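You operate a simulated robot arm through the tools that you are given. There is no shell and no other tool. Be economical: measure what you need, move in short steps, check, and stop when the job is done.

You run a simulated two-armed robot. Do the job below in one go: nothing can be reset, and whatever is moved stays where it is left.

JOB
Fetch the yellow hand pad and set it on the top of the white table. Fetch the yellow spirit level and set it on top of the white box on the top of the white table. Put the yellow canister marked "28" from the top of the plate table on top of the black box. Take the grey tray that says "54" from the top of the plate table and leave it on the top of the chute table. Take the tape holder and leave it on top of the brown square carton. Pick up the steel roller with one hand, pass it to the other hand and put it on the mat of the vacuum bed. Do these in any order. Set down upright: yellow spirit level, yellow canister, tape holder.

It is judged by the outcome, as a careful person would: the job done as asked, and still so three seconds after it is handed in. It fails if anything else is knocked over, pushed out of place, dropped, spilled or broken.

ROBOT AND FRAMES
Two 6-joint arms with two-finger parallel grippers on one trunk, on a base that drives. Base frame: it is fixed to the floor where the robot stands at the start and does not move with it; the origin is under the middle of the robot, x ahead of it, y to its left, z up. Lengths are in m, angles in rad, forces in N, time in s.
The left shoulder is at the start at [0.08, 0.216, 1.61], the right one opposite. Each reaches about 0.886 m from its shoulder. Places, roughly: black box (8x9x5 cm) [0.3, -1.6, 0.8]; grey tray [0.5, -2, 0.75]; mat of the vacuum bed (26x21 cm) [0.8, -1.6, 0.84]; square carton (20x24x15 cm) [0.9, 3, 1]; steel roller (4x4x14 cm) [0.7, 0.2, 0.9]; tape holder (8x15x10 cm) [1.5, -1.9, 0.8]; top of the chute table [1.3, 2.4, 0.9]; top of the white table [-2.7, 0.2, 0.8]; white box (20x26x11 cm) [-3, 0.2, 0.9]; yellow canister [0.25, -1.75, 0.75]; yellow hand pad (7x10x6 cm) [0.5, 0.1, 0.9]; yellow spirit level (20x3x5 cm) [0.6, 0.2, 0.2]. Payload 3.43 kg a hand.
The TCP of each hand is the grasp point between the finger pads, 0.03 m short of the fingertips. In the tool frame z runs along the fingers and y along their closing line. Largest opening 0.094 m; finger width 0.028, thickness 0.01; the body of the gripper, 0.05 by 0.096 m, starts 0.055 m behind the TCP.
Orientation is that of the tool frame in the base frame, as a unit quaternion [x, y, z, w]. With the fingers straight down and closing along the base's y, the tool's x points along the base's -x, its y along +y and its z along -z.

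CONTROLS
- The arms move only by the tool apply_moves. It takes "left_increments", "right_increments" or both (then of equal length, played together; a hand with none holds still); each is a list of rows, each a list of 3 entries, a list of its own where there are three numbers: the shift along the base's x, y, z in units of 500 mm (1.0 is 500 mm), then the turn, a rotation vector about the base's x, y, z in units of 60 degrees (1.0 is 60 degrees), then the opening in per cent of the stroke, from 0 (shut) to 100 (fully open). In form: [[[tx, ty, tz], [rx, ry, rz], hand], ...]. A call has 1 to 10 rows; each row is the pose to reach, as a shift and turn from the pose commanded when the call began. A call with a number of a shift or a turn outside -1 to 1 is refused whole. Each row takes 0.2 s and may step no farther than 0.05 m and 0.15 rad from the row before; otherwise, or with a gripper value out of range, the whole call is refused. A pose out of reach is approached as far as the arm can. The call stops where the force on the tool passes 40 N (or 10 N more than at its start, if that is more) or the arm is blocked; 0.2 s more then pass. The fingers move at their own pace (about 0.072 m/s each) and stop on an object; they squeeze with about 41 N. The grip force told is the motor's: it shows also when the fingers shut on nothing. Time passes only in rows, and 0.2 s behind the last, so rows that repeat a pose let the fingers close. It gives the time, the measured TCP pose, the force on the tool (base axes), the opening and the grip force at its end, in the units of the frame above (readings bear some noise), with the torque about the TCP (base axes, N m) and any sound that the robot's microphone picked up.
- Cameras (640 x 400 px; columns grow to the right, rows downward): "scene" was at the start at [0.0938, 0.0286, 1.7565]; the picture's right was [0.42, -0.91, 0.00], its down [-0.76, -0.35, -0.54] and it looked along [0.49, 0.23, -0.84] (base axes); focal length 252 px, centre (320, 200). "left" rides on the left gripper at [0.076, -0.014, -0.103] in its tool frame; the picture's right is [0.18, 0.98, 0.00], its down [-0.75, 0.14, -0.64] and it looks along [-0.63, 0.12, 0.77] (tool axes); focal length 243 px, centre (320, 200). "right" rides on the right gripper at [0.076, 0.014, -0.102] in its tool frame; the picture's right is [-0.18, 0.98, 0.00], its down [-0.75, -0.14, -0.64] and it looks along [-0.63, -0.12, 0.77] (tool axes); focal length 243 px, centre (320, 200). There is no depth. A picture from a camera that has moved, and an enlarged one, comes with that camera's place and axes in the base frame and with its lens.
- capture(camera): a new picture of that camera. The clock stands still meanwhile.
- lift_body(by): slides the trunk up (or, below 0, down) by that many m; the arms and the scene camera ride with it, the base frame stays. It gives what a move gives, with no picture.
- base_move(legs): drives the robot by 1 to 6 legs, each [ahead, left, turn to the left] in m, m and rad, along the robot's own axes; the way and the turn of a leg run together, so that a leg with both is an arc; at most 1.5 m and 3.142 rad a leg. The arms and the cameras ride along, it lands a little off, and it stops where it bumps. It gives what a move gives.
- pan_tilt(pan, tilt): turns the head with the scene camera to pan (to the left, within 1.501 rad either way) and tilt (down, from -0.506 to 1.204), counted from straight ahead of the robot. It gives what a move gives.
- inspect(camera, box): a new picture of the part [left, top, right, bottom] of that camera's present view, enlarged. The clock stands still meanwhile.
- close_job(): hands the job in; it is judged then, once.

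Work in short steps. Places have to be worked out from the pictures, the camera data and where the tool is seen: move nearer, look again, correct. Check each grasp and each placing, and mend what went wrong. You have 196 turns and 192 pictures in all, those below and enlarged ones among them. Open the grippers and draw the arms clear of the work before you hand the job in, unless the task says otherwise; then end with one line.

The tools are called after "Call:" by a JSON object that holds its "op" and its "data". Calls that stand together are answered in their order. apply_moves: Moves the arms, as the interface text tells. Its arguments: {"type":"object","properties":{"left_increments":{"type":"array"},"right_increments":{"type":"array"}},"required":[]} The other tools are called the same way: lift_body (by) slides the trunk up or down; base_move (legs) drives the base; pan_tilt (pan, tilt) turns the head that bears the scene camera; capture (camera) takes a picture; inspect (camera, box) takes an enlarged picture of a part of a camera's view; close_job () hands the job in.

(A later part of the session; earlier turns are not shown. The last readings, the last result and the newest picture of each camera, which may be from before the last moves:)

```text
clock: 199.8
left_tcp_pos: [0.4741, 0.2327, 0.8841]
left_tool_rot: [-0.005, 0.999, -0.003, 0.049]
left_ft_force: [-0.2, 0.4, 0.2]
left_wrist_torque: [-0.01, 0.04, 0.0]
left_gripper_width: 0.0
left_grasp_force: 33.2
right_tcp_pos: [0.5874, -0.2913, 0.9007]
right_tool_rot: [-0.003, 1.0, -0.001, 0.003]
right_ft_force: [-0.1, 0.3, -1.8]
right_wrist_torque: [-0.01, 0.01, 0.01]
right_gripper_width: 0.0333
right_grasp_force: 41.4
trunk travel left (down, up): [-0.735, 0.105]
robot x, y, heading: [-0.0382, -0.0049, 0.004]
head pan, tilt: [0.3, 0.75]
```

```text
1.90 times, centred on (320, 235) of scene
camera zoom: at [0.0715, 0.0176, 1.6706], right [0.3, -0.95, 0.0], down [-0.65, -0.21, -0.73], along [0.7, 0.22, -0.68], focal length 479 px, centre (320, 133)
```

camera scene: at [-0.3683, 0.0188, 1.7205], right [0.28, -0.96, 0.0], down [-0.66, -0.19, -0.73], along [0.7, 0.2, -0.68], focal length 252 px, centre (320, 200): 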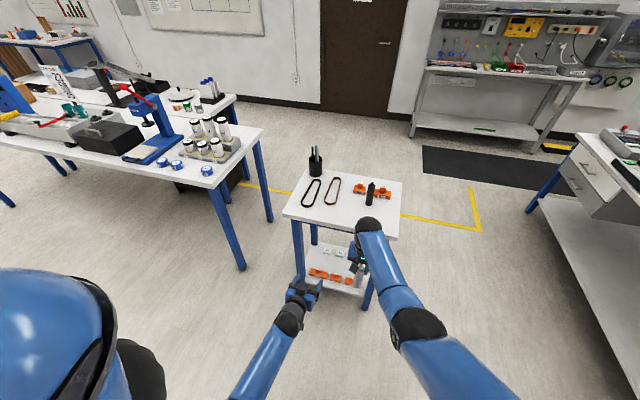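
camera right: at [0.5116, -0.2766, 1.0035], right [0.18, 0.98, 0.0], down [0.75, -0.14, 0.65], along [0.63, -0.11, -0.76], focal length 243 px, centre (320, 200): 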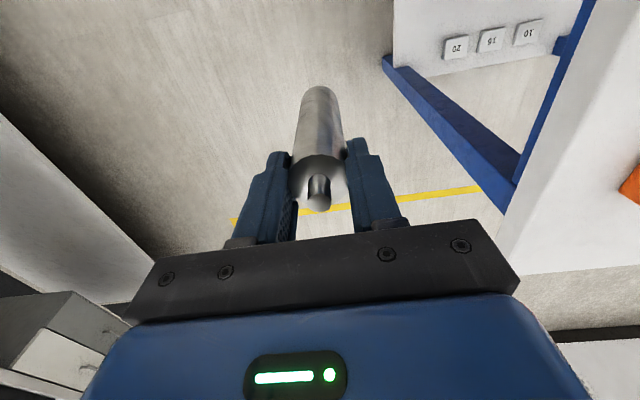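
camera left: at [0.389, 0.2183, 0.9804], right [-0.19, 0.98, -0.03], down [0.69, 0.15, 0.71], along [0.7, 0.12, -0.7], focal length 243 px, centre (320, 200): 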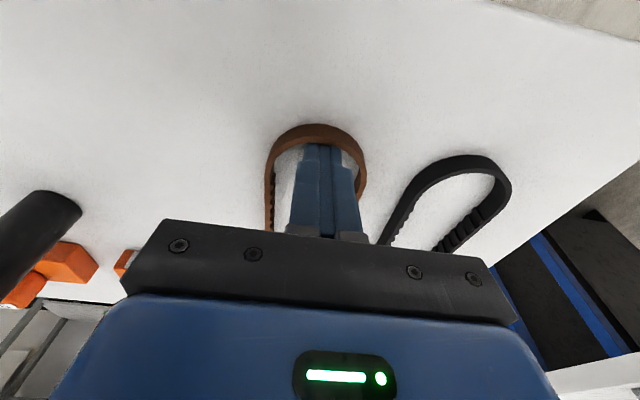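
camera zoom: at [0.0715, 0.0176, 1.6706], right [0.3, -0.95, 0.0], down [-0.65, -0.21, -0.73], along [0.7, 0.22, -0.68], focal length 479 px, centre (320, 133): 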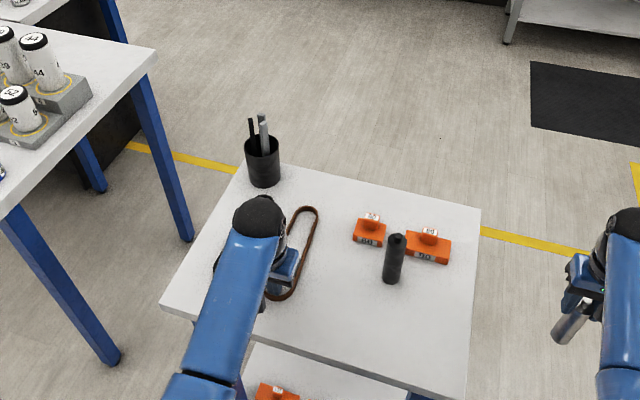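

Brown belt is back (near end x≈0.453, y≈0.226). Raise the left hand, back off, and head for the vacuum bed side of the plate table.

Call:
{"op": "apply_moves", "data": {"left_increments": [[[0.01, 0, 0.02], [0, 0, 0], 0], [[0.01, 0, 0.1], [0, 0, 0], 0], [[0.01, 0, 0.19], [0, 0, 0], 50], [[0.01, 0, 0.26], [0, 0, 0], 100]]}}

Call:
{"op": "base_move", "data": {"legs": [[-0.45, 0, 0]]}}

Call:
{"op": "lift_body", "data": {"by": 0.1}}

Call:
{"op": "base_move", "data": {"legs": [[0, 0, -1.571], [0.6, 0, 0]]}}

Call:
{"op": "pan_tilt", "data": {"pan": 0.35, "tilt": 0.6}}

Call:
{"op": "capture", "data": {"camera": "scene"}}

```text
clock: 200.8
left_tcp_pos: [0.4845, 0.2323, 0.9899]
left_tool_rot: [-0.006, 0.999, -0.003, 0.049]
left_ft_force: [-0.9, -0.1, -0.8]
left_wrist_torque: [0.03, 0.02, 0.01]
left_gripper_width: 0.0798
left_grasp_force: 0.0
left hand out of reach, approached as far as the arm can: row 4
right_tcp_pos: [0.5876, -0.2902, 0.9002]
right_tool_rot: [-0.004, 1.0, 0.001, 0.002]
right_ft_force: [-0.3, 0.1, -2.2]
right_wrist_torque: [-0.01, -0.03, -0.01]
right_gripper_width: 0.0333
right_grasp_force: 41.4
trunk travel left (down, up): [-0.735, 0.105]
robot x, y, heading: [-0.0344, -0.0096, 0.003]
head pan, tilt: [0.3, 0.75]
```

```text
clock: 203.5
left_tcp_pos: [0.0456, 0.2286, 0.9906]
left_tool_rot: [-0.005, 0.999, -0.004, 0.048]
left_ft_force: [-0.8, 1.2, 0.2]
left_wrist_torque: [0.0, 0.0, 0.0]
left_gripper_width: 0.0941
left_grasp_force: 0.0
right_tcp_pos: [0.1481, -0.2938, 0.8988]
right_tool_rot: [-0.002, 1.0, 0.0, 0.002]
right_ft_force: [0.5, -0.7, -2.1]
right_wrist_torque: [0.02, 0.0, 0.0]
right_gripper_width: 0.0334
right_grasp_force: 40.5
trunk travel left (down, up): [-0.735, 0.105]
robot x, y, heading: [-0.4803, -0.0062, 0.004]
head pan, tilt: [0.3, 0.75]
```

```text
clock: 204.8
left_tcp_pos: [0.044, 0.2281, 1.0899]
left_tool_rot: [-0.004, 0.999, -0.003, 0.05]
left_ft_force: [0.0, -0.3, -0.2]
left_wrist_torque: [-0.03, -0.01, 0.02]
left_gripper_width: 0.0937
left_grasp_force: 0.1
right_tcp_pos: [0.1467, -0.2938, 1.0006]
right_tool_rot: [-0.001, 1.0, 0.0, 0.002]
right_ft_force: [-0.3, -0.6, -2.1]
right_wrist_torque: [-0.01, -0.01, 0.02]
right_gripper_width: 0.0336
right_grasp_force: 41.1
trunk travel left (down, up): [-0.835, 0.005]
robot x, y, heading: [-0.4797, -0.0079, 0.003]
head pan, tilt: [0.3, 0.75]
```

```text
clock: 212.2
left_tcp_pos: [-0.2687, -1.1466, 1.0905]
left_tool_rot: [0.712, 0.701, -0.038, 0.034]
left_ft_force: [0.1, 0.3, 0.0]
left_wrist_torque: [0.03, 0.0, 0.01]
left_gripper_width: 0.0939
left_grasp_force: 0.1
right_tcp_pos: [-0.7938, -1.2367, 1.0023]
right_tool_rot: [0.715, 0.699, -0.002, 0.001]
right_ft_force: [-0.5, 0.6, -1.4]
right_wrist_torque: [0.01, 0.04, 0.0]
right_gripper_width: 0.0332
right_grasp_force: 40.9
trunk travel left (down, up): [-0.835, 0.005]
robot x, y, heading: [-0.4957, -0.6193, -1.585]
head pan, tilt: [0.3, 0.75]
```

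```text
clock: 212.9
left_tcp_pos: [-0.2684, -1.1464, 1.0918]
left_tool_rot: [0.712, 0.7, -0.038, 0.033]
left_ft_force: [-0.1, -0.1, 0.1]
left_wrist_torque: [0.0, 0.0, -0.01]
left_gripper_width: 0.0941
left_grasp_force: 0.1
right_tcp_pos: [-0.7933, -1.2378, 1.0007]
right_tool_rot: [0.714, 0.7, -0.001, 0.003]
right_ft_force: [-0.1, 0.0, -1.3]
right_wrist_torque: [0.04, -0.02, 0.01]
right_gripper_width: 0.0333
right_grasp_force: 41.0
trunk travel left (down, up): [-0.835, 0.005]
robot x, y, heading: [-0.4912, -0.6214, -1.589]
head pan, tilt: [0.351, 0.6]
```

```text
107 pictures are left
camera scene: at [-0.4663, -0.7346, 1.7834], right [-0.95, -0.32, 0.0], down [-0.18, 0.53, -0.82], along [0.27, -0.78, -0.57], focal length 252 px, centre (320, 200)
```

scene: 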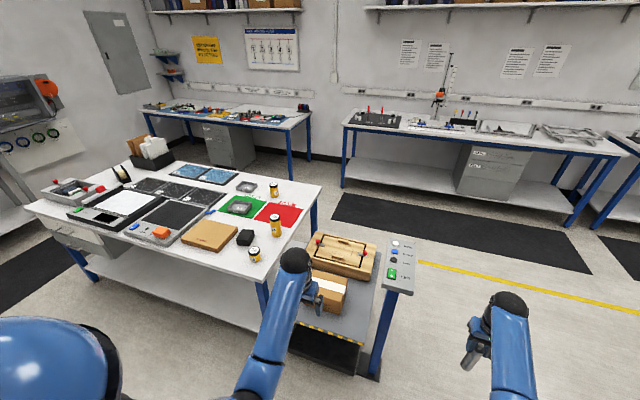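

The plate table is in view. Zoom to read labels.

Call:
{"op": "inspect", "data": {"camera": "scene", "box": [200, 165, 330, 275]}}

Call:
{"op": "inspect", "data": {"camera": "scene", "box": [20, 130, 250, 275]}}

```text
3.64 times, centred on (265, 220) of scene
camera zoom: at [-0.4663, -0.7346, 1.7834], right [-0.95, -0.32, 0.0], down [-0.18, 0.53, -0.82], along [0.27, -0.78, -0.57], focal length 915 px, centre (520, 127)
```

zoom: 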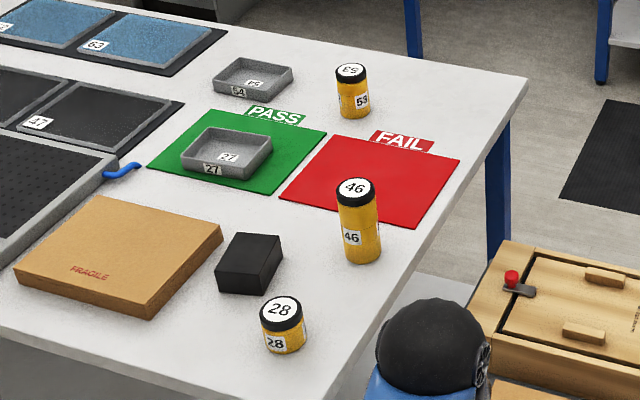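

```text
2.76 times, centred on (135, 202) of scene
camera zoom: at [-0.4663, -0.7346, 1.7834], right [-0.95, -0.32, 0.0], down [-0.18, 0.53, -0.82], along [0.27, -0.78, -0.57], focal length 694 px, centre (830, 193)
```

zoom: 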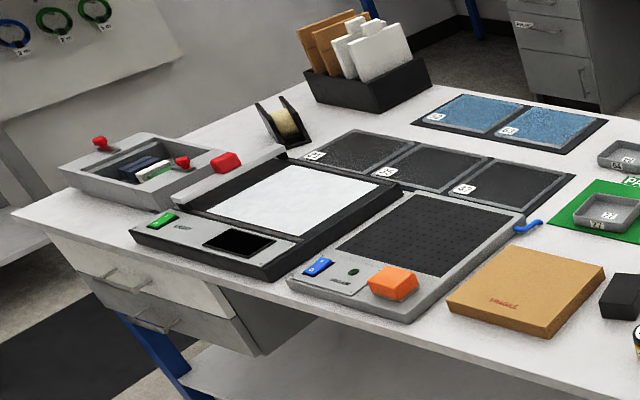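

Mat (black perforated) is near (0.83, −1.6); canister 28 near (0.19, −1.52); tray 54 further back. Strafe to the vacuum bed.

Call:
{"op": "base_move", "data": {"legs": [[0, 1.4, 0.015], [0.25, 0, 0]]}}

Call:
{"op": "pan_tilt", "data": {"pan": -0.1, "tilt": 0.9}}

Call:
{"op": "capture", "data": {"camera": "scene"}}

Call:
{"op": "capture", "data": {"camera": "right"}}

```text
clock: 221.3
left_tcp_pos: [1.1391, -1.4105, 1.0923]
left_tool_rot: [0.707, 0.705, -0.039, 0.034]
left_ft_force: [0.2, 0.8, 0.2]
left_wrist_torque: [-0.03, -0.01, -0.02]
left_gripper_width: 0.094
left_grasp_force: 0.0
right_tcp_pos: [0.6156, -1.5094, 1.0036]
right_tool_rot: [0.709, 0.705, -0.003, 0.003]
right_ft_force: [0.2, 0.7, -1.5]
right_wrist_torque: [-0.03, 0.0, -0.04]
right_gripper_width: 0.0329
right_grasp_force: 41.3
trunk travel left (down, up): [-0.835, 0.005]
robot x, y, heading: [0.9048, -0.8912, -1.575]
head pan, tilt: [0.351, 0.6]
```

```text
clock: 222.2
left_tcp_pos: [1.1395, -1.4158, 1.0898]
left_tool_rot: [0.706, 0.706, -0.037, 0.032]
left_ft_force: [-0.8, -0.2, 0.2]
left_wrist_torque: [0.01, -0.01, -0.06]
left_gripper_width: 0.0942
left_grasp_force: 0.1
right_tcp_pos: [0.6165, -1.5138, 0.9995]
right_tool_rot: [0.709, 0.705, 0.0, 0.0]
right_ft_force: [-0.1, -1.4, -2.2]
right_wrist_torque: [0.0, 0.03, -0.03]
right_gripper_width: 0.0325
right_grasp_force: 41.3
trunk travel left (down, up): [-0.835, 0.005]
robot x, y, heading: [0.9056, -0.8922, -1.574]
head pan, tilt: [-0.099, 0.901]
```

```text
104 pictures are left
camera scene: at [0.8982, -0.9986, 1.7585], right [-0.99, 0.1, 0.0], down [0.08, 0.78, -0.62], along [-0.06, -0.62, -0.78], focal length 252 px, centre (320, 200)
```

scene: 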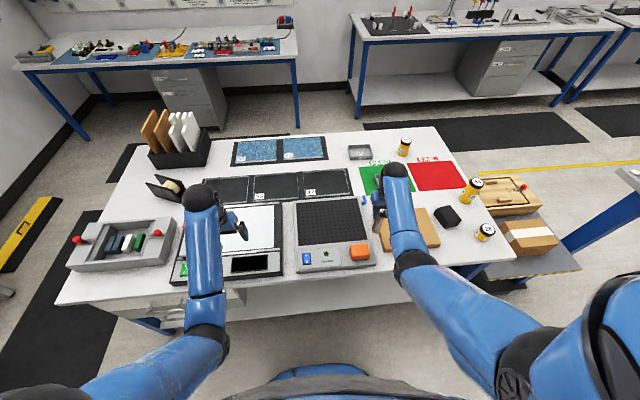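

```text
103 pictures are left
camera right: at [0.6306, -1.4377, 1.103], right [0.98, -0.19, 0.0], down [-0.14, -0.75, 0.64], along [-0.12, -0.63, -0.77], focal length 243 px, centre (320, 200)
```

right: 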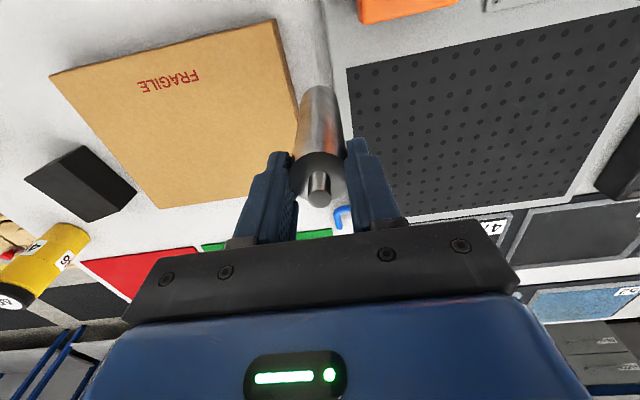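

Mat centre ≈(0.795, −1.615). Drive 9 cm ahead, then shift the roller over the mat.

Call:
{"op": "base_move", "data": {"legs": [[0.09, 0, 0]]}}

Call:
{"op": "apply_moves", "data": {"right_increments": [[[0.07, 0, 0], [0, 0, 0], 0], [[0.14, 0, 0], [0, 0, 0], 0], [[0.21, 0, 0], [0, 0, 0], 0], [[0.28, 0, 0], [0, 0, 0], 0], [[0.35, 0, 0], [0, 0, 0], 0]]}}

Call:
{"op": "capture", "data": {"camera": "right"}}

Call:
{"op": "capture", "data": {"camera": "scene"}}

```text
clock: 223.3
left_tcp_pos: [1.138, -1.4937, 1.0957]
left_tool_rot: [0.707, 0.705, -0.04, 0.036]
left_ft_force: [0.3, 1.0, 0.1]
left_wrist_torque: [-0.08, 0.0, 0.01]
left_gripper_width: 0.0942
left_grasp_force: 0.0
right_tcp_pos: [0.6143, -1.5905, 1.007]
right_tool_rot: [0.71, 0.704, -0.005, 0.005]
right_ft_force: [-0.2, 0.9, -1.2]
right_wrist_torque: [-0.1, 0.03, -0.03]
right_gripper_width: 0.0328
right_grasp_force: 40.4
trunk travel left (down, up): [-0.835, 0.005]
robot x, y, heading: [0.9023, -0.9767, -1.572]
head pan, tilt: [-0.099, 0.901]
```

```text
clock: 224.5
left_tcp_pos: [1.1386, -1.5048, 1.0902]
left_tool_rot: [0.707, 0.705, -0.038, 0.031]
left_ft_force: [0.1, 0.0, 0.6]
left_wrist_torque: [0.0, 0.01, 0.0]
left_gripper_width: 0.0937
left_grasp_force: 0.1
right_tcp_pos: [0.7927, -1.5988, 0.9992]
right_tool_rot: [0.711, 0.704, -0.001, 0.0]
right_ft_force: [0.1, -0.3, -2.7]
right_wrist_torque: [-0.01, 0.0, -0.04]
right_gripper_width: 0.0327
right_grasp_force: 40.7
trunk travel left (down, up): [-0.835, 0.005]
robot x, y, heading: [0.9054, -0.98, -1.579]
head pan, tilt: [-0.099, 0.901]
```

```text
102 pictures are left
camera right: at [0.8065, -1.5242, 1.1027], right [0.98, -0.19, 0.0], down [-0.15, -0.75, 0.64], along [-0.12, -0.63, -0.77], focal length 243 px, centre (320, 200)
```

right: 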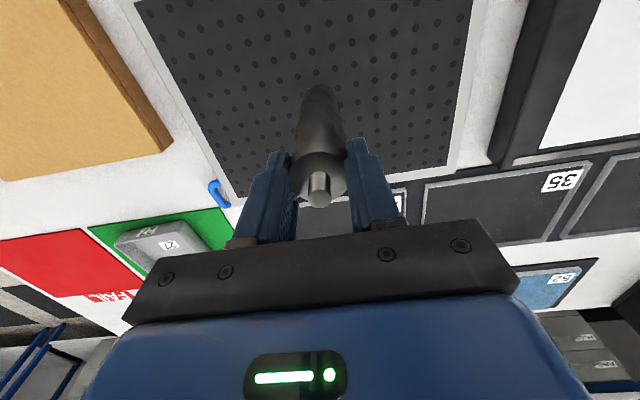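

```text
101 pictures are left
camera scene: at [0.8994, -1.0863, 1.7585], right [-0.99, 0.11, 0.0], down [0.08, 0.78, -0.62], along [-0.07, -0.62, -0.78], focal length 252 px, centre (320, 200)
```

scene: 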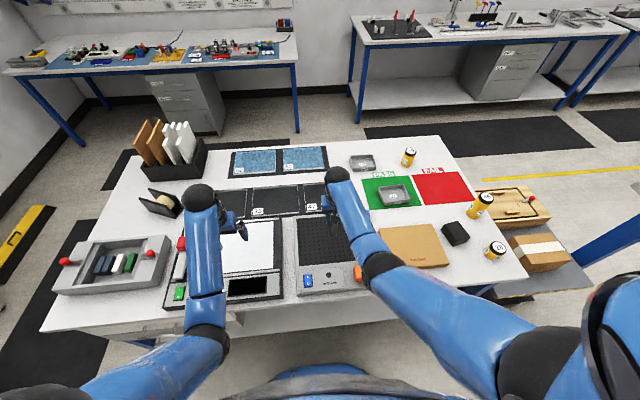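

Over the mat. Lower gradually to contact.

Call:
{"op": "apply_moves", "data": {"right_increments": [[[0, 0, -0.03], [0, 0, 0], 0], [[0, 0, -0.05], [0, 0, 0], 0], [[0, 0, -0.06], [0, 0, 0], 0], [[0, 0, -0.07], [0, 0, 0], 0], [[0, 0, -0.08], [0, 0, 0], 0]]}}

Call:
{"op": "capture", "data": {"camera": "right"}}

```text
clock: 225.7
left_tcp_pos: [1.1371, -1.5044, 1.0909]
left_tool_rot: [0.707, 0.705, -0.038, 0.032]
left_ft_force: [0.4, 0.1, 0.1]
left_wrist_torque: [0.0, -0.02, 0.01]
left_gripper_width: 0.0939
left_grasp_force: 0.1
right_tcp_pos: [0.7892, -1.6002, 0.9587]
right_tool_rot: [0.709, 0.705, -0.001, 0.0]
right_ft_force: [0.2, -0.6, -2.2]
right_wrist_torque: [-0.02, 0.02, -0.03]
right_gripper_width: 0.0326
right_grasp_force: 41.1
trunk travel left (down, up): [-0.835, 0.005]
robot x, y, heading: [0.9024, -0.9789, -1.579]
head pan, tilt: [-0.099, 0.901]
```

```text
100 pictures are left
camera right: at [0.8043, -1.5249, 1.0618], right [0.98, -0.19, 0.0], down [-0.15, -0.75, 0.64], along [-0.12, -0.63, -0.77], focal length 243 px, centre (320, 200)
```

right: 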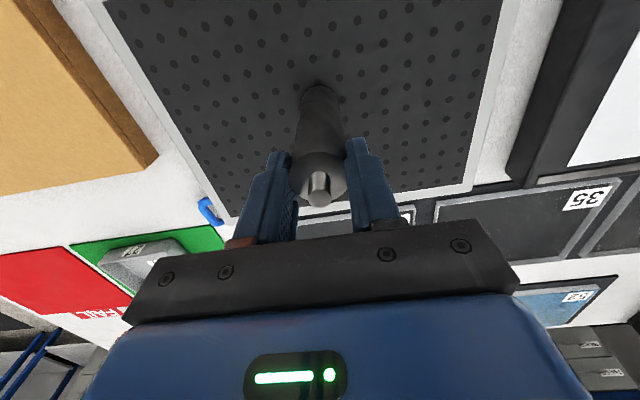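

Not in contact yet. Continue in 3 mm steps.

Call:
{"op": "apply_moves", "data": {"right_increments": [[[0, 0, -0.006], [0, 0, 0], 0], [[0, 0, -0.012], [0, 0, 0], 0], [[0, 0, -0.018], [0, 0, 0], 0], [[0, 0, -0.024], [0, 0, 0], 0], [[0, 0, -0.03], [0, 0, 0], 0]]}}

```text
clock: 227.1
left_tcp_pos: [1.1373, -1.4987, 1.0928]
left_tool_rot: [0.708, 0.705, -0.039, 0.033]
left_ft_force: [-0.4, 0.0, 0.2]
left_wrist_torque: [-0.02, 0.01, 0.02]
left_gripper_width: 0.0939
left_grasp_force: 0.1
right_tcp_pos: [0.7886, -1.6012, 0.9542]
right_tool_rot: [0.71, 0.704, -0.005, 0.004]
right_ft_force: [-1.7, 14.1, 29.5]
right_wrist_torque: [1.4, 0.44, -0.06]
right_gripper_width: 0.0323
right_grasp_force: 40.9
trunk travel left (down, up): [-0.835, 0.005]
robot x, y, heading: [0.9022, -0.9765, -1.582]
head pan, tilt: [-0.099, 0.901]
stopped in row 5 (right hand): the force on the tool passed its limit at 43 N (the readings are from after the stop); the commanded pose is now the measured one
```

Seated on the mat. Ease 3 mm, release and rise.

Call:
{"op": "apply_moves", "data": {"right_increments": [[[0, 0, 0.006], [0, 0, 0], 0], [[0, 0, 0.006], [0, 0, 0], 60], [[0, 0, 0.006], [0, 0, 0], 90], [[0, 0, 0.03], [0, 0, 0], 90], [[0, 0, 0.08], [0, 0, 0], 90], [[0, 0, 0.15], [0, 0, 0], 90]]}}

Call:
{"op": "capture", "data": {"camera": "right"}}

```text
clock: 228.5
left_tcp_pos: [1.1376, -1.5035, 1.0913]
left_tool_rot: [0.708, 0.705, -0.037, 0.032]
left_ft_force: [-0.5, 0.0, -0.8]
left_wrist_torque: [0.03, 0.01, 0.0]
left_gripper_width: 0.0939
left_grasp_force: 0.1
right_tcp_pos: [0.7867, -1.6053, 1.0208]
right_tool_rot: [0.71, 0.704, -0.005, 0.004]
right_ft_force: [-0.3, -0.4, -0.1]
right_wrist_torque: [0.02, -0.01, 0.0]
right_gripper_width: 0.0846
right_grasp_force: 0.1
trunk travel left (down, up): [-0.835, 0.005]
robot x, y, heading: [0.9059, -0.9805, -1.579]
head pan, tilt: [-0.099, 0.901]
```

```text
99 pictures are left
camera right: at [0.8022, -1.5287, 1.1234], right [0.98, -0.19, 0.0], down [-0.15, -0.74, 0.65], along [-0.12, -0.64, -0.76], focal length 243 px, centre (320, 200)
```

right: 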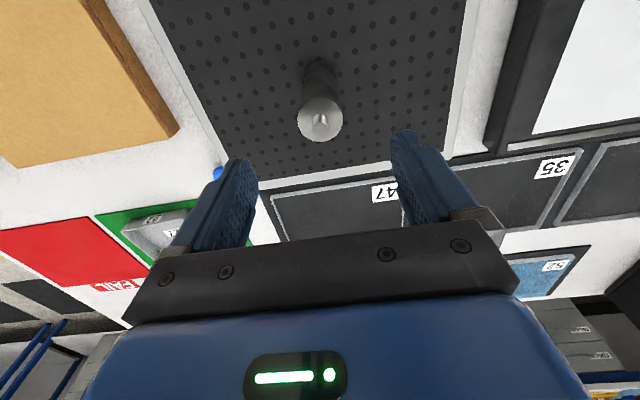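

Roller stands on the mat. Strafe 0.5 m right toward the canister.

Call:
{"op": "base_move", "data": {"legs": [[0, -0.5, 0.008]]}}

Call:
{"op": "capture", "data": {"camera": "scene"}}

Call:
{"op": "capture", "data": {"camera": "right"}}

```text
clock: 231.4
left_tcp_pos: [0.6423, -1.5001, 1.0893]
left_tool_rot: [0.706, 0.706, -0.038, 0.03]
left_ft_force: [0.1, -0.3, 0.2]
left_wrist_torque: [0.02, 0.04, 0.01]
left_gripper_width: 0.0938
left_grasp_force: 0.1
right_tcp_pos: [0.2925, -1.603, 1.0208]
right_tool_rot: [0.709, 0.705, -0.005, 0.003]
right_ft_force: [-0.9, 0.0, -0.6]
right_wrist_torque: [-0.02, 0.0, 0.01]
right_gripper_width: 0.0846
right_grasp_force: 0.0
trunk travel left (down, up): [-0.835, 0.005]
robot x, y, heading: [0.4048, -0.9795, -1.569]
head pan, tilt: [-0.099, 0.901]
```

```text
98 pictures are left
camera scene: at [0.4018, -1.0829, 1.7586], right [-0.99, 0.1, 0.0], down [0.08, 0.78, -0.62], along [-0.06, -0.62, -0.78], focal length 252 px, centre (320, 200)
```

scene: 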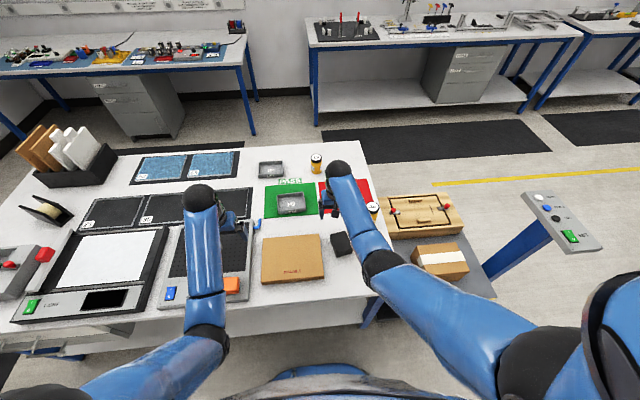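

```text
97 pictures are left
camera right: at [0.3077, -1.5269, 1.1235], right [0.98, -0.19, 0.0], down [-0.14, -0.75, 0.65], along [-0.12, -0.64, -0.76], focal length 243 px, centre (320, 200)
```

right: 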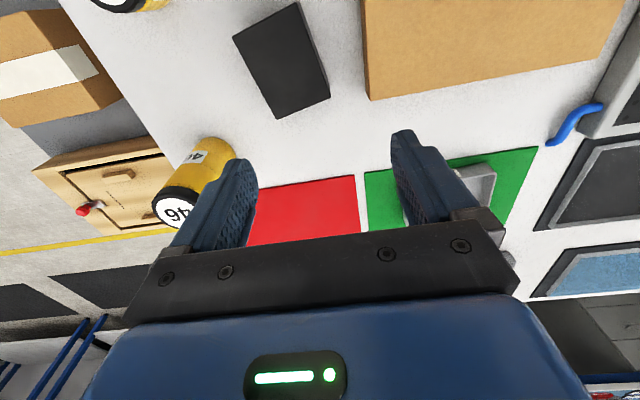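

Bring the right hand back/right toward canister 28 at lower height to view it.

Call:
{"op": "apply_moves", "data": {"right_increments": [[[-0.03, 0.04, -0.04], [0, 0, 0], 100], [[-0.06, 0.08, -0.08], [0, 0, 0], 100], [[-0.1, 0.12, -0.12], [0, 0, 0], 100], [[-0.14, 0.16, -0.15], [0, 0, 0], 100]]}}

Call:
{"op": "capture", "data": {"camera": "right"}}

Call:
{"op": "inspect", "data": {"camera": "scene", "box": [260, 160, 460, 300]}}

```text
clock: 232.4
left_tcp_pos: [0.6396, -1.4997, 1.0894]
left_tool_rot: [0.705, 0.707, -0.037, 0.033]
left_ft_force: [0.6, 1.3, 0.1]
left_wrist_torque: [0.01, -0.04, 0.02]
left_gripper_width: 0.094
left_grasp_force: 0.0
right_tcp_pos: [0.2176, -1.5228, 0.9472]
right_tool_rot: [0.708, 0.706, -0.003, 0.006]
right_ft_force: [-1.2, 0.1, 0.0]
right_wrist_torque: [0.0, -0.02, 0.02]
right_gripper_width: 0.0939
right_grasp_force: 0.0
trunk travel left (down, up): [-0.835, 0.005]
robot x, y, heading: [0.4059, -0.9781, -1.574]
head pan, tilt: [-0.099, 0.901]
```

```text
96 pictures are left
camera right: at [0.2322, -1.4453, 1.0488], right [0.98, -0.19, 0.0], down [-0.14, -0.74, 0.65], along [-0.12, -0.64, -0.76], focal length 243 px, centre (320, 200)
```

right: 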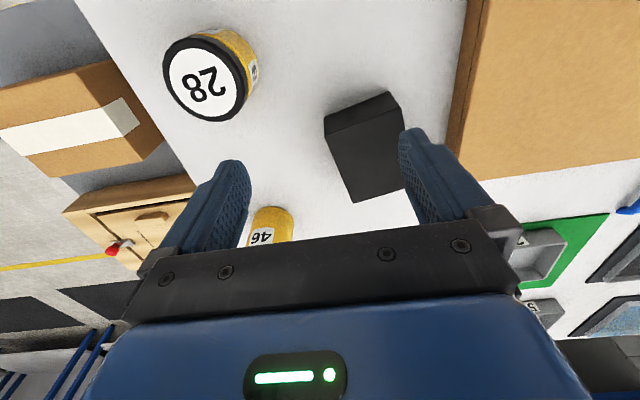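

```text
2.86 times, centred on (360, 230) of scene
camera zoom: at [0.3968, -1.0821, 1.7587], right [-0.99, 0.1, 0.0], down [0.08, 0.78, -0.62], along [-0.06, -0.62, -0.78], focal length 719 px, centre (206, 114)
```

zoom: 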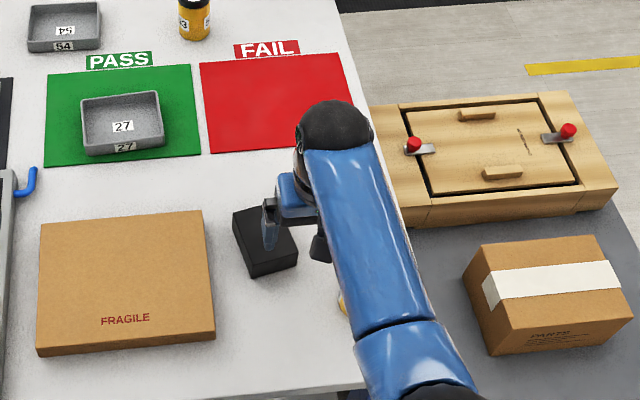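

Box top ≈(0.264, −1.598, 0.806). Canister ≈(0.13, −1.487). Move above the canister.

Call:
{"op": "apply_moves", "data": {"right_increments": [[[-0.06, 0.02, 0], [0, 0, 0], 100], [[-0.12, 0.04, -0.01], [0, 0, 0], 100], [[-0.17, 0.06, -0.02], [0, 0, 0], 100]]}}

Call:
{"op": "capture", "data": {"camera": "right"}}

```text
clock: 233.2
left_tcp_pos: [0.6403, -1.4996, 1.09]
left_tool_rot: [0.706, 0.707, -0.038, 0.032]
left_ft_force: [-0.1, -0.2, -0.1]
left_wrist_torque: [0.0, 0.01, -0.01]
left_gripper_width: 0.0942
left_grasp_force: 0.1
right_tcp_pos: [0.1365, -1.4914, 0.9368]
right_tool_rot: [0.709, 0.705, -0.003, 0.005]
right_ft_force: [0.2, 0.1, 0.4]
right_wrist_torque: [-0.02, 0.01, -0.04]
right_gripper_width: 0.0942
right_grasp_force: 0.0
trunk travel left (down, up): [-0.835, 0.005]
robot x, y, heading: [0.4053, -0.9761, -1.572]
head pan, tilt: [-0.099, 0.901]
```

```text
94 pictures are left
camera right: at [0.1497, -1.4143, 1.0386], right [0.98, -0.19, 0.0], down [-0.14, -0.74, 0.65], along [-0.12, -0.64, -0.76], focal length 243 px, centre (320, 200)
```

right: 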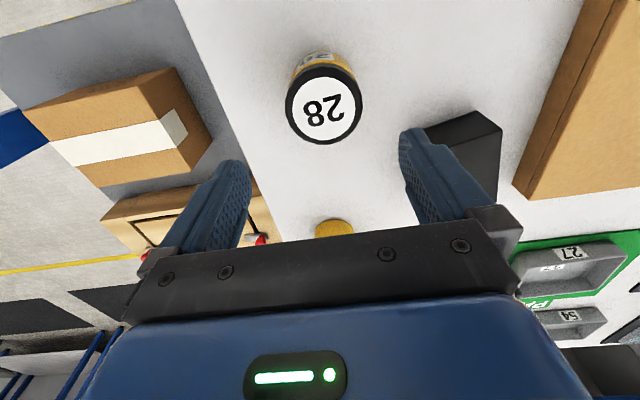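

Canister top ≈(0.140, −1.479, 0.856). Align and lower part way.

Call:
{"op": "apply_moves", "data": {"right_increments": [[[0.008, 0.022, -0.02], [0, 0, 0], 100], [[0.008, 0.022, -0.09], [0, 0, 0], 100], [[0.008, 0.022, -0.15], [0, 0, 0], 100]]}}

Call:
{"op": "capture", "data": {"camera": "right"}}

```text
clock: 234.0
left_tcp_pos: [0.6413, -1.5009, 1.0907]
left_tool_rot: [0.706, 0.706, -0.037, 0.032]
left_ft_force: [0.4, -0.6, 0.3]
left_wrist_torque: [0.01, -0.02, 0.03]
left_gripper_width: 0.0942
left_grasp_force: 0.0
right_tcp_pos: [0.1406, -1.4797, 0.8577]
right_tool_rot: [0.708, 0.707, -0.004, 0.004]
right_ft_force: [0.3, 0.0, -0.5]
right_wrist_torque: [0.02, 0.02, -0.04]
right_gripper_width: 0.0941
right_grasp_force: 0.1
trunk travel left (down, up): [-0.835, 0.005]
robot x, y, heading: [0.4046, -0.9748, -1.573]
head pan, tilt: [-0.099, 0.901]
```

```text
93 pictures are left
camera right: at [0.1548, -1.4038, 0.96], right [0.98, -0.19, 0.0], down [-0.14, -0.75, 0.65], along [-0.12, -0.64, -0.76], focal length 243 px, centre (320, 200)
```

right: 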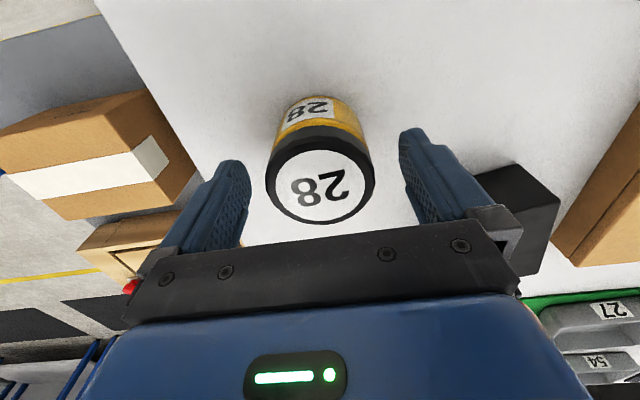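

Centred, top at about TCP height. Canister seems short (~5.5 cm). Lower 18 mm and close.

Call:
{"op": "apply_moves", "data": {"right_increments": [[[0, 0, -0.014], [0, 0, 0], 100], [[0, 0, -0.026], [0, 0, 0], 100], [[0, 0, -0.036], [0, 0, 0], 100], [[0, 0, -0.036], [0, 0, 0], 0], [[0, 0, -0.036], [0, 0, 0], 0], [[0, 0, -0.036], [0, 0, 0], 0]]}}

Call:
{"op": "capture", "data": {"camera": "right"}}

```text
clock: 235.4
left_tcp_pos: [0.6401, -1.5003, 1.091]
left_tool_rot: [0.706, 0.707, -0.037, 0.032]
left_ft_force: [-0.1, -0.1, -0.6]
left_wrist_torque: [-0.01, -0.03, -0.02]
left_gripper_width: 0.0941
left_grasp_force: 0.1
right_tcp_pos: [0.1402, -1.4811, 0.8421]
right_tool_rot: [0.709, 0.705, -0.005, 0.004]
right_ft_force: [-0.1, -0.3, 0.6]
right_wrist_torque: [-0.01, 0.0, 0.02]
right_gripper_width: 0.0581
right_grasp_force: 40.3
trunk travel left (down, up): [-0.835, 0.005]
robot x, y, heading: [0.4108, -0.9772, -1.577]
head pan, tilt: [-0.099, 0.901]
```

```text
92 pictures are left
camera right: at [0.1548, -1.405, 0.9444], right [0.98, -0.19, 0.0], down [-0.14, -0.75, 0.65], along [-0.12, -0.64, -0.76], focal length 243 px, centre (320, 200)
```

right: 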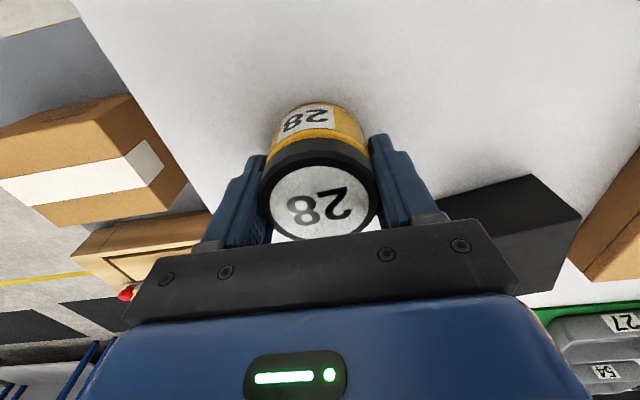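

Gripped (58 mm). Lift and move toward the box for a look.

Call:
{"op": "apply_moves", "data": {"right_increments": [[[0, 0, 0.06], [0, 0, 0], 0], [[0, 0, 0.14], [0, 0, 0], 0], [[0.06, -0.02, 0.2], [0, 0, 0], 0], [[0.14, -0.04, 0.22], [0, 0, 0], 0], [[0.22, -0.06, 0.22], [0, 0, 0], 0]]}}

Call:
{"op": "capture", "data": {"camera": "right"}}

Call:
{"op": "inspect", "data": {"camera": "scene", "box": [260, 160, 460, 300]}}

```text
clock: 236.6
left_tcp_pos: [0.6426, -1.5007, 1.0898]
left_tool_rot: [0.705, 0.707, -0.037, 0.032]
left_ft_force: [-0.1, 0.4, 0.0]
left_wrist_torque: [0.02, 0.03, -0.02]
left_gripper_width: 0.0937
left_grasp_force: 0.0
right_tcp_pos: [0.2506, -1.5174, 0.9522]
right_tool_rot: [0.709, 0.706, -0.003, 0.005]
right_ft_force: [-0.5, -0.3, -1.8]
right_wrist_torque: [0.03, 0.0, -0.02]
right_gripper_width: 0.0581
right_grasp_force: 41.0
trunk travel left (down, up): [-0.835, 0.005]
robot x, y, heading: [0.4076, -0.9783, -1.57]
head pan, tilt: [-0.099, 0.901]
```

```text
91 pictures are left
camera right: at [0.2648, -1.4397, 1.0551], right [0.98, -0.19, 0.0], down [-0.14, -0.75, 0.65], along [-0.12, -0.64, -0.76], focal length 243 px, centre (320, 200)
```

right: 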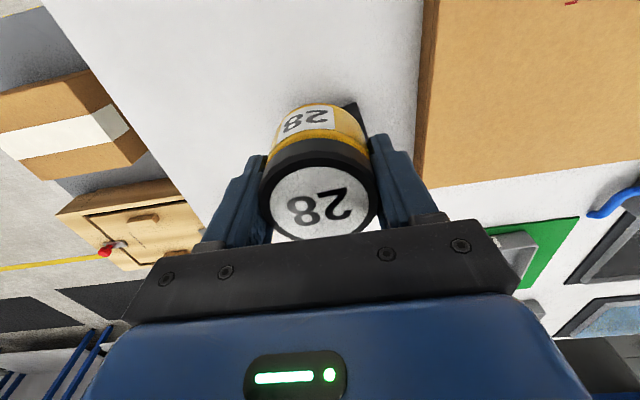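

```text
2.86 times, centred on (360, 230) of scene
camera zoom: at [0.4002, -1.0837, 1.7585], right [-0.99, 0.1, 0.0], down [0.08, 0.78, -0.62], along [-0.06, -0.62, -0.78], focal length 719 px, centre (206, 114)
```

zoom: 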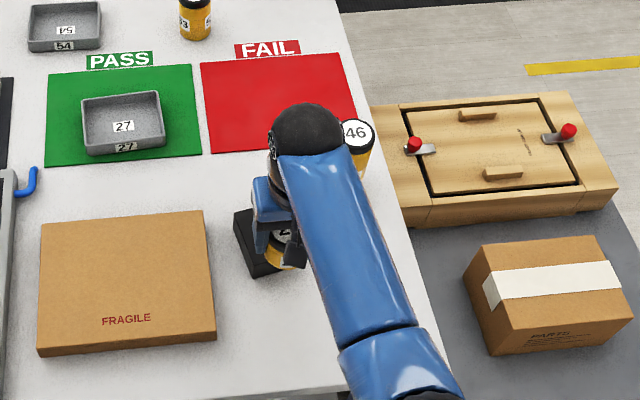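

Move the hand aside briefly to measure the box unobstructed.

Call:
{"op": "apply_moves", "data": {"right_increments": [[[-0.08, 0.02, 0.02], [0, 0, 0], 0], [[-0.16, 0.04, 0.02], [0, 0, 0], 0], [[-0.24, 0.06, 0.02], [0, 0, 0], 0], [[-0.3, 0.07, 0.02], [0, 0, 0], 0]]}}

Call:
{"op": "inspect", "data": {"camera": "scene", "box": [310, 210, 390, 270]}}

Call:
{"op": "inspect", "data": {"camera": "right", "box": [380, 60, 560, 240]}}

```text
clock: 237.6
left_tcp_pos: [0.6406, -1.4997, 1.0914]
left_tool_rot: [0.706, 0.707, -0.037, 0.031]
left_ft_force: [-0.6, 0.0, -0.1]
left_wrist_torque: [-0.02, 0.0, 0.03]
left_gripper_width: 0.0943
left_grasp_force: 0.1
right_tcp_pos: [0.1017, -1.4762, 0.9639]
right_tool_rot: [0.708, 0.706, -0.004, 0.005]
right_ft_force: [-1.2, -1.2, -1.0]
right_wrist_torque: [-0.01, -0.01, 0.02]
right_gripper_width: 0.0583
right_grasp_force: 40.9
trunk travel left (down, up): [-0.835, 0.005]
robot x, y, heading: [0.406, -0.9772, -1.574]
head pan, tilt: [-0.099, 0.901]
```

```text
6.67 times, centred on (350, 240) of scene
camera zoom: at [0.3974, -1.0829, 1.7586], right [-0.99, 0.1, 0.0], down [0.08, 0.78, -0.62], along [-0.06, -0.62, -0.78], focal length 1678 px, centre (120, -67)
```

zoom: 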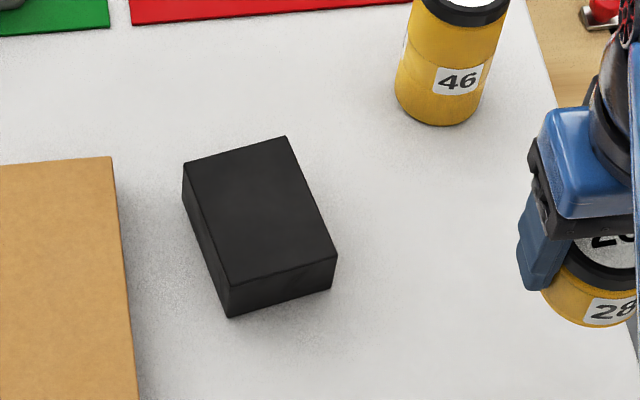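

```text
2.22 times, centred on (470, 150) of right
camera zoom: at [0.1144, -1.3997, 1.0656], right [0.98, -0.19, 0.0], down [-0.14, -0.75, 0.65], along [-0.12, -0.64, -0.76], focal length 539 px, centre (-13, 311)
```

zoom: 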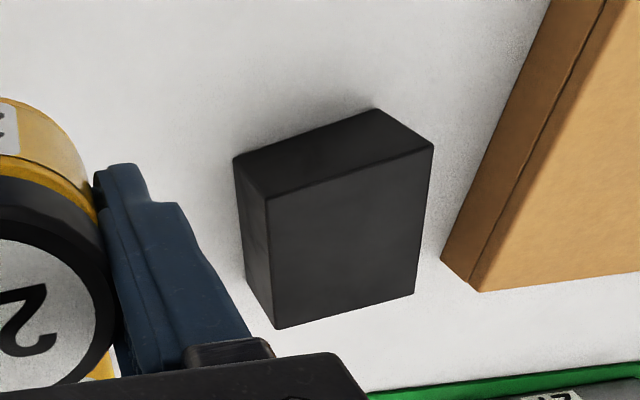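

Box top centre ≈(0.263, −1.587, 0.837). Carry the canister over it and lower to just above.

Call:
{"op": "apply_moves", "data": {"right_increments": [[[0.07, -0.05, 0], [0, 0, 0], 0], [[0.14, -0.1, 0], [0, 0, 0], 0], [[0.21, -0.15, 0], [0, 0, 0], 0], [[0.28, -0.19, 0], [0, 0, 0], 0], [[0.323, -0.222, -0.03], [0, 0, 0], 0], [[0.323, -0.222, -0.1], [0, 0, 0], 0], [[0.323, -0.222, -0.15], [0, 0, 0], 0]]}}

Call:
{"op": "capture", "data": {"camera": "right"}}

Call:
{"op": "inspect", "data": {"camera": "scene", "box": [300, 190, 400, 270]}}

```text
clock: 239.2
left_tcp_pos: [0.6399, -1.5001, 1.0905]
left_tool_rot: [0.706, 0.707, -0.037, 0.032]
left_ft_force: [0.5, 0.0, -0.8]
left_wrist_torque: [0.01, -0.01, 0.01]
left_gripper_width: 0.0942
left_grasp_force: 0.1
right_tcp_pos: [0.263, -1.5905, 0.8898]
right_tool_rot: [0.708, 0.706, -0.003, 0.005]
right_ft_force: [0.1, 0.1, -0.8]
right_wrist_torque: [-0.02, 0.01, 0.0]
right_gripper_width: 0.058
right_grasp_force: 41.2
trunk travel left (down, up): [-0.835, 0.005]
robot x, y, heading: [0.4067, -0.9787, -1.574]
head pan, tilt: [-0.099, 0.901]
```

```text
87 pictures are left
camera right: at [0.2769, -1.5137, 0.9919], right [0.98, -0.19, 0.0], down [-0.14, -0.75, 0.65], along [-0.12, -0.64, -0.76], focal length 243 px, centre (320, 200)
```

right: 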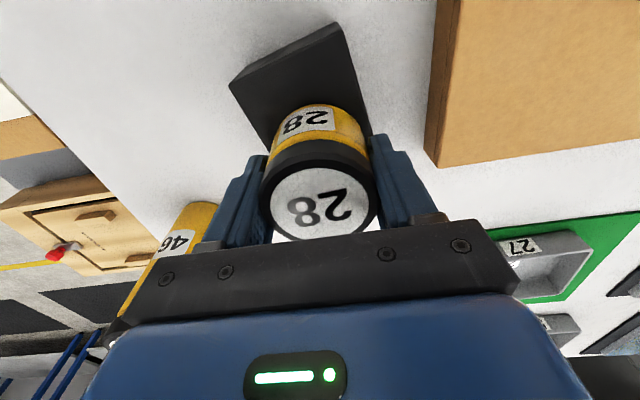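

```text
5.00 times, centred on (350, 230) of scene
camera zoom: at [0.3981, -1.0838, 1.7586], right [-0.99, 0.1, 0.0], down [0.08, 0.78, -0.62], along [-0.06, -0.62, -0.78], focal length 1258 px, centre (170, 50)
```

zoom: 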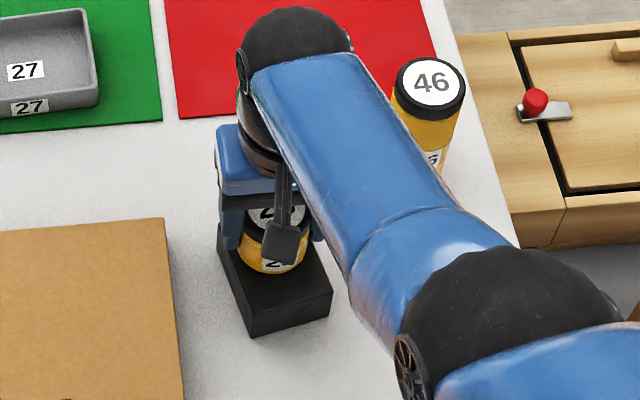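

Well centred. Lower to contact and release.

Call:
{"op": "apply_moves", "data": {"right_increments": [[[0, 0, -0.006], [0, 0, 0], 0], [[0, 0, -0.012], [0, 0, 0], 0], [[0, 0, -0.018], [0, 0, 0], 0], [[0, 0, -0.024], [0, 0, 0], 0]]}}

```text
clock: 240.2
left_tcp_pos: [0.6405, -1.4946, 1.0926]
left_tool_rot: [0.706, 0.706, -0.04, 0.033]
left_ft_force: [-1.0, 0.4, -0.2]
left_wrist_torque: [0.0, -0.02, 0.01]
left_gripper_width: 0.0938
left_grasp_force: 0.0
right_tcp_pos: [0.2621, -1.5894, 0.8812]
right_tool_rot: [0.708, 0.706, -0.008, 0.008]
right_ft_force: [-2.3, 1.1, 38.4]
right_wrist_torque: [0.13, 0.03, -0.25]
right_gripper_width: 0.0581
right_grasp_force: 40.9
trunk travel left (down, up): [-0.835, 0.005]
robot x, y, heading: [0.4076, -0.9785, -1.573]
head pan, tilt: [-0.099, 0.901]
```

Contact. Ease up 3 mm, open, and rise.

Call:
{"op": "apply_moves", "data": {"right_increments": [[[0, 0, 0.006], [0, 0, 0], 0], [[0, 0, 0.006], [0, 0, 0], 100], [[0, 0, 0.006], [0, 0, 0], 100], [[0, 0, 0.03], [0, 0, 0], 100], [[0, 0, 0.1], [0, 0, 0], 100], [[0, 0, 0.18], [0, 0, 0], 100], [[0, 0, 0.24], [0, 0, 0], 100]]}}

Call:
{"op": "capture", "data": {"camera": "right"}}

```text
clock: 241.8
left_tcp_pos: [0.6401, -1.4987, 1.0906]
left_tool_rot: [0.706, 0.707, -0.038, 0.033]
left_ft_force: [0.0, 0.3, 0.0]
left_wrist_torque: [-0.02, -0.01, -0.02]
left_gripper_width: 0.0938
left_grasp_force: 0.0
right_tcp_pos: [0.2597, -1.5881, 0.9964]
right_tool_rot: [0.708, 0.706, -0.004, 0.004]
right_ft_force: [-0.6, -0.6, -0.3]
right_wrist_torque: [0.01, 0.0, 0.01]
right_gripper_width: 0.0937
right_grasp_force: 0.2
trunk travel left (down, up): [-0.835, 0.005]
robot x, y, heading: [0.4046, -0.9781, -1.572]
head pan, tilt: [-0.099, 0.901]
```

```text
85 pictures are left
camera right: at [0.2746, -1.5103, 1.0983], right [0.98, -0.19, 0.0], down [-0.14, -0.75, 0.65], along [-0.12, -0.64, -0.76], focal length 243 px, centre (320, 200)
```

right: 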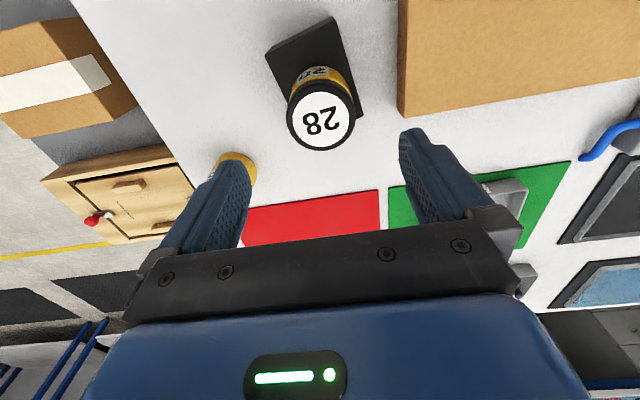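

Canister 28 sits on the black box. Tray 54 and the tape holder are reachable only from the table's south side, so I drive round the west end.

Call:
{"op": "base_move", "data": {"legs": [[-0.3, 0, 0], [0, -1.5, 0], [1.0, 0, 0], [1.05, 0, 0]]}}

Call:
{"op": "pan_tilt", "data": {"pan": 0.9, "tilt": 0.5}}

Call:
{"op": "capture", "data": {"camera": "scene"}}

```text
clock: 260.5
left_tcp_pos: [-0.7893, -3.22, 1.0905]
left_tool_rot: [0.697, 0.715, -0.037, 0.034]
left_ft_force: [0.1, 0.3, 0.8]
left_wrist_torque: [0.01, 0.01, 0.03]
left_gripper_width: 0.094
left_grasp_force: 0.0
right_tcp_pos: [-1.168, -3.3175, 0.9963]
right_tool_rot: [0.699, 0.715, -0.005, 0.004]
right_ft_force: [0.2, 0.8, 0.0]
right_wrist_torque: [0.0, 0.01, 0.03]
right_gripper_width: 0.0941
right_grasp_force: 0.1
trunk travel left (down, up): [-0.835, 0.005]
robot x, y, heading: [-1.0409, -2.7017, -1.548]
head pan, tilt: [-0.099, 0.901]
```

```text
clock: 261.8
left_tcp_pos: [-0.7895, -3.2208, 1.0902]
left_tool_rot: [0.696, 0.716, -0.037, 0.033]
left_ft_force: [-0.5, -0.2, 0.2]
left_wrist_torque: [-0.04, 0.03, 0.03]
left_gripper_width: 0.0941
left_grasp_force: 0.0
right_tcp_pos: [-1.1669, -3.318, 0.9964]
right_tool_rot: [0.698, 0.716, -0.005, 0.004]
right_ft_force: [-0.6, 0.5, 1.1]
right_wrist_torque: [-0.03, -0.01, 0.01]
right_gripper_width: 0.094
right_grasp_force: 0.1
trunk travel left (down, up): [-0.835, 0.005]
robot x, y, heading: [-1.0413, -2.7057, -1.547]
head pan, tilt: [0.901, 0.499]
```

```text
84 pictures are left
camera scene: at [-0.9647, -2.7898, 1.7925], right [-0.6, -0.8, 0.0], down [-0.38, 0.29, -0.88], along [0.7, -0.53, -0.48], focal length 252 px, centre (320, 200)
```

scene: 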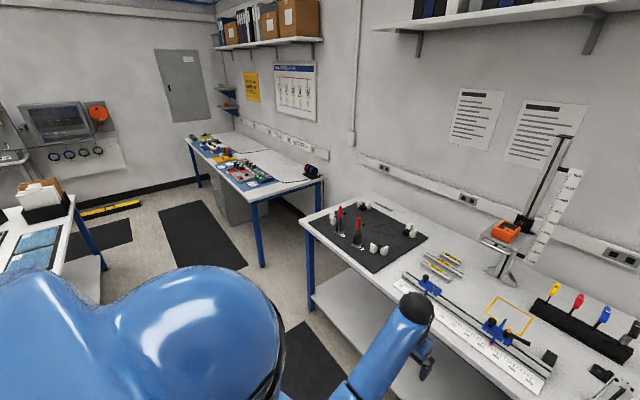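

Aisle is clear. Turn to face the table (+y), back slightly, and strafe east.

Call:
{"op": "base_move", "data": {"legs": [[0, 0, 3.118], [-0.15, 0, 0], [0, -1.4, 0]]}}

Call:
{"op": "pan_tilt", "data": {"pan": -0.3, "tilt": 0.8}}

Call:
{"op": "capture", "data": {"camera": "scene"}}

```text
clock: 276.8
left_tcp_pos: [0.1577, -2.4394, 1.0913]
left_tool_rot: [-0.668, 0.743, 0.029, 0.04]
left_ft_force: [-0.3, 0.0, -0.1]
left_wrist_torque: [0.0, 0.0, 0.01]
left_gripper_width: 0.0942
left_grasp_force: 0.2
right_tcp_pos: [0.5443, -2.3924, 0.9952]
right_tool_rot: [-0.667, 0.745, 0.004, 0.005]
right_ft_force: [-0.1, 0.3, 0.9]
right_wrist_torque: [-0.02, -0.01, 0.02]
right_gripper_width: 0.094
right_grasp_force: 0.1
trunk travel left (down, up): [-0.835, 0.005]
robot x, y, heading: [0.3331, -2.9862, 1.461]
head pan, tilt: [0.901, 0.499]
```

```text
clock: 278.2
left_tcp_pos: [0.1581, -2.4395, 1.0898]
left_tool_rot: [-0.668, 0.743, 0.03, 0.038]
left_ft_force: [0.7, 0.2, -0.7]
left_wrist_torque: [0.0, 0.03, -0.02]
left_gripper_width: 0.0938
left_grasp_force: 0.2
right_tcp_pos: [0.5455, -2.3929, 0.9961]
right_tool_rot: [-0.667, 0.745, 0.004, 0.005]
right_ft_force: [0.5, 1.0, 0.4]
right_wrist_torque: [-0.01, -0.01, -0.01]
right_gripper_width: 0.0937
right_grasp_force: 0.1
trunk travel left (down, up): [-0.835, 0.005]
robot x, y, heading: [0.3339, -2.9863, 1.465]
head pan, tilt: [-0.3, 0.799]
```

```text
83 pictures are left
camera scene: at [0.3698, -2.8818, 1.7665], right [0.92, -0.4, 0.0], down [-0.29, -0.66, -0.7], along [0.28, 0.64, -0.72], focal length 252 px, centre (320, 200)
```

scene: 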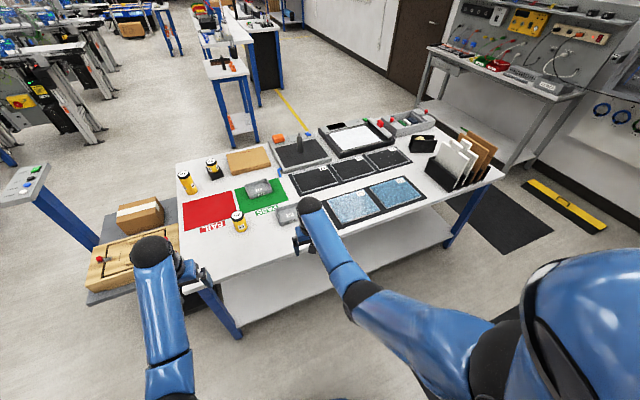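

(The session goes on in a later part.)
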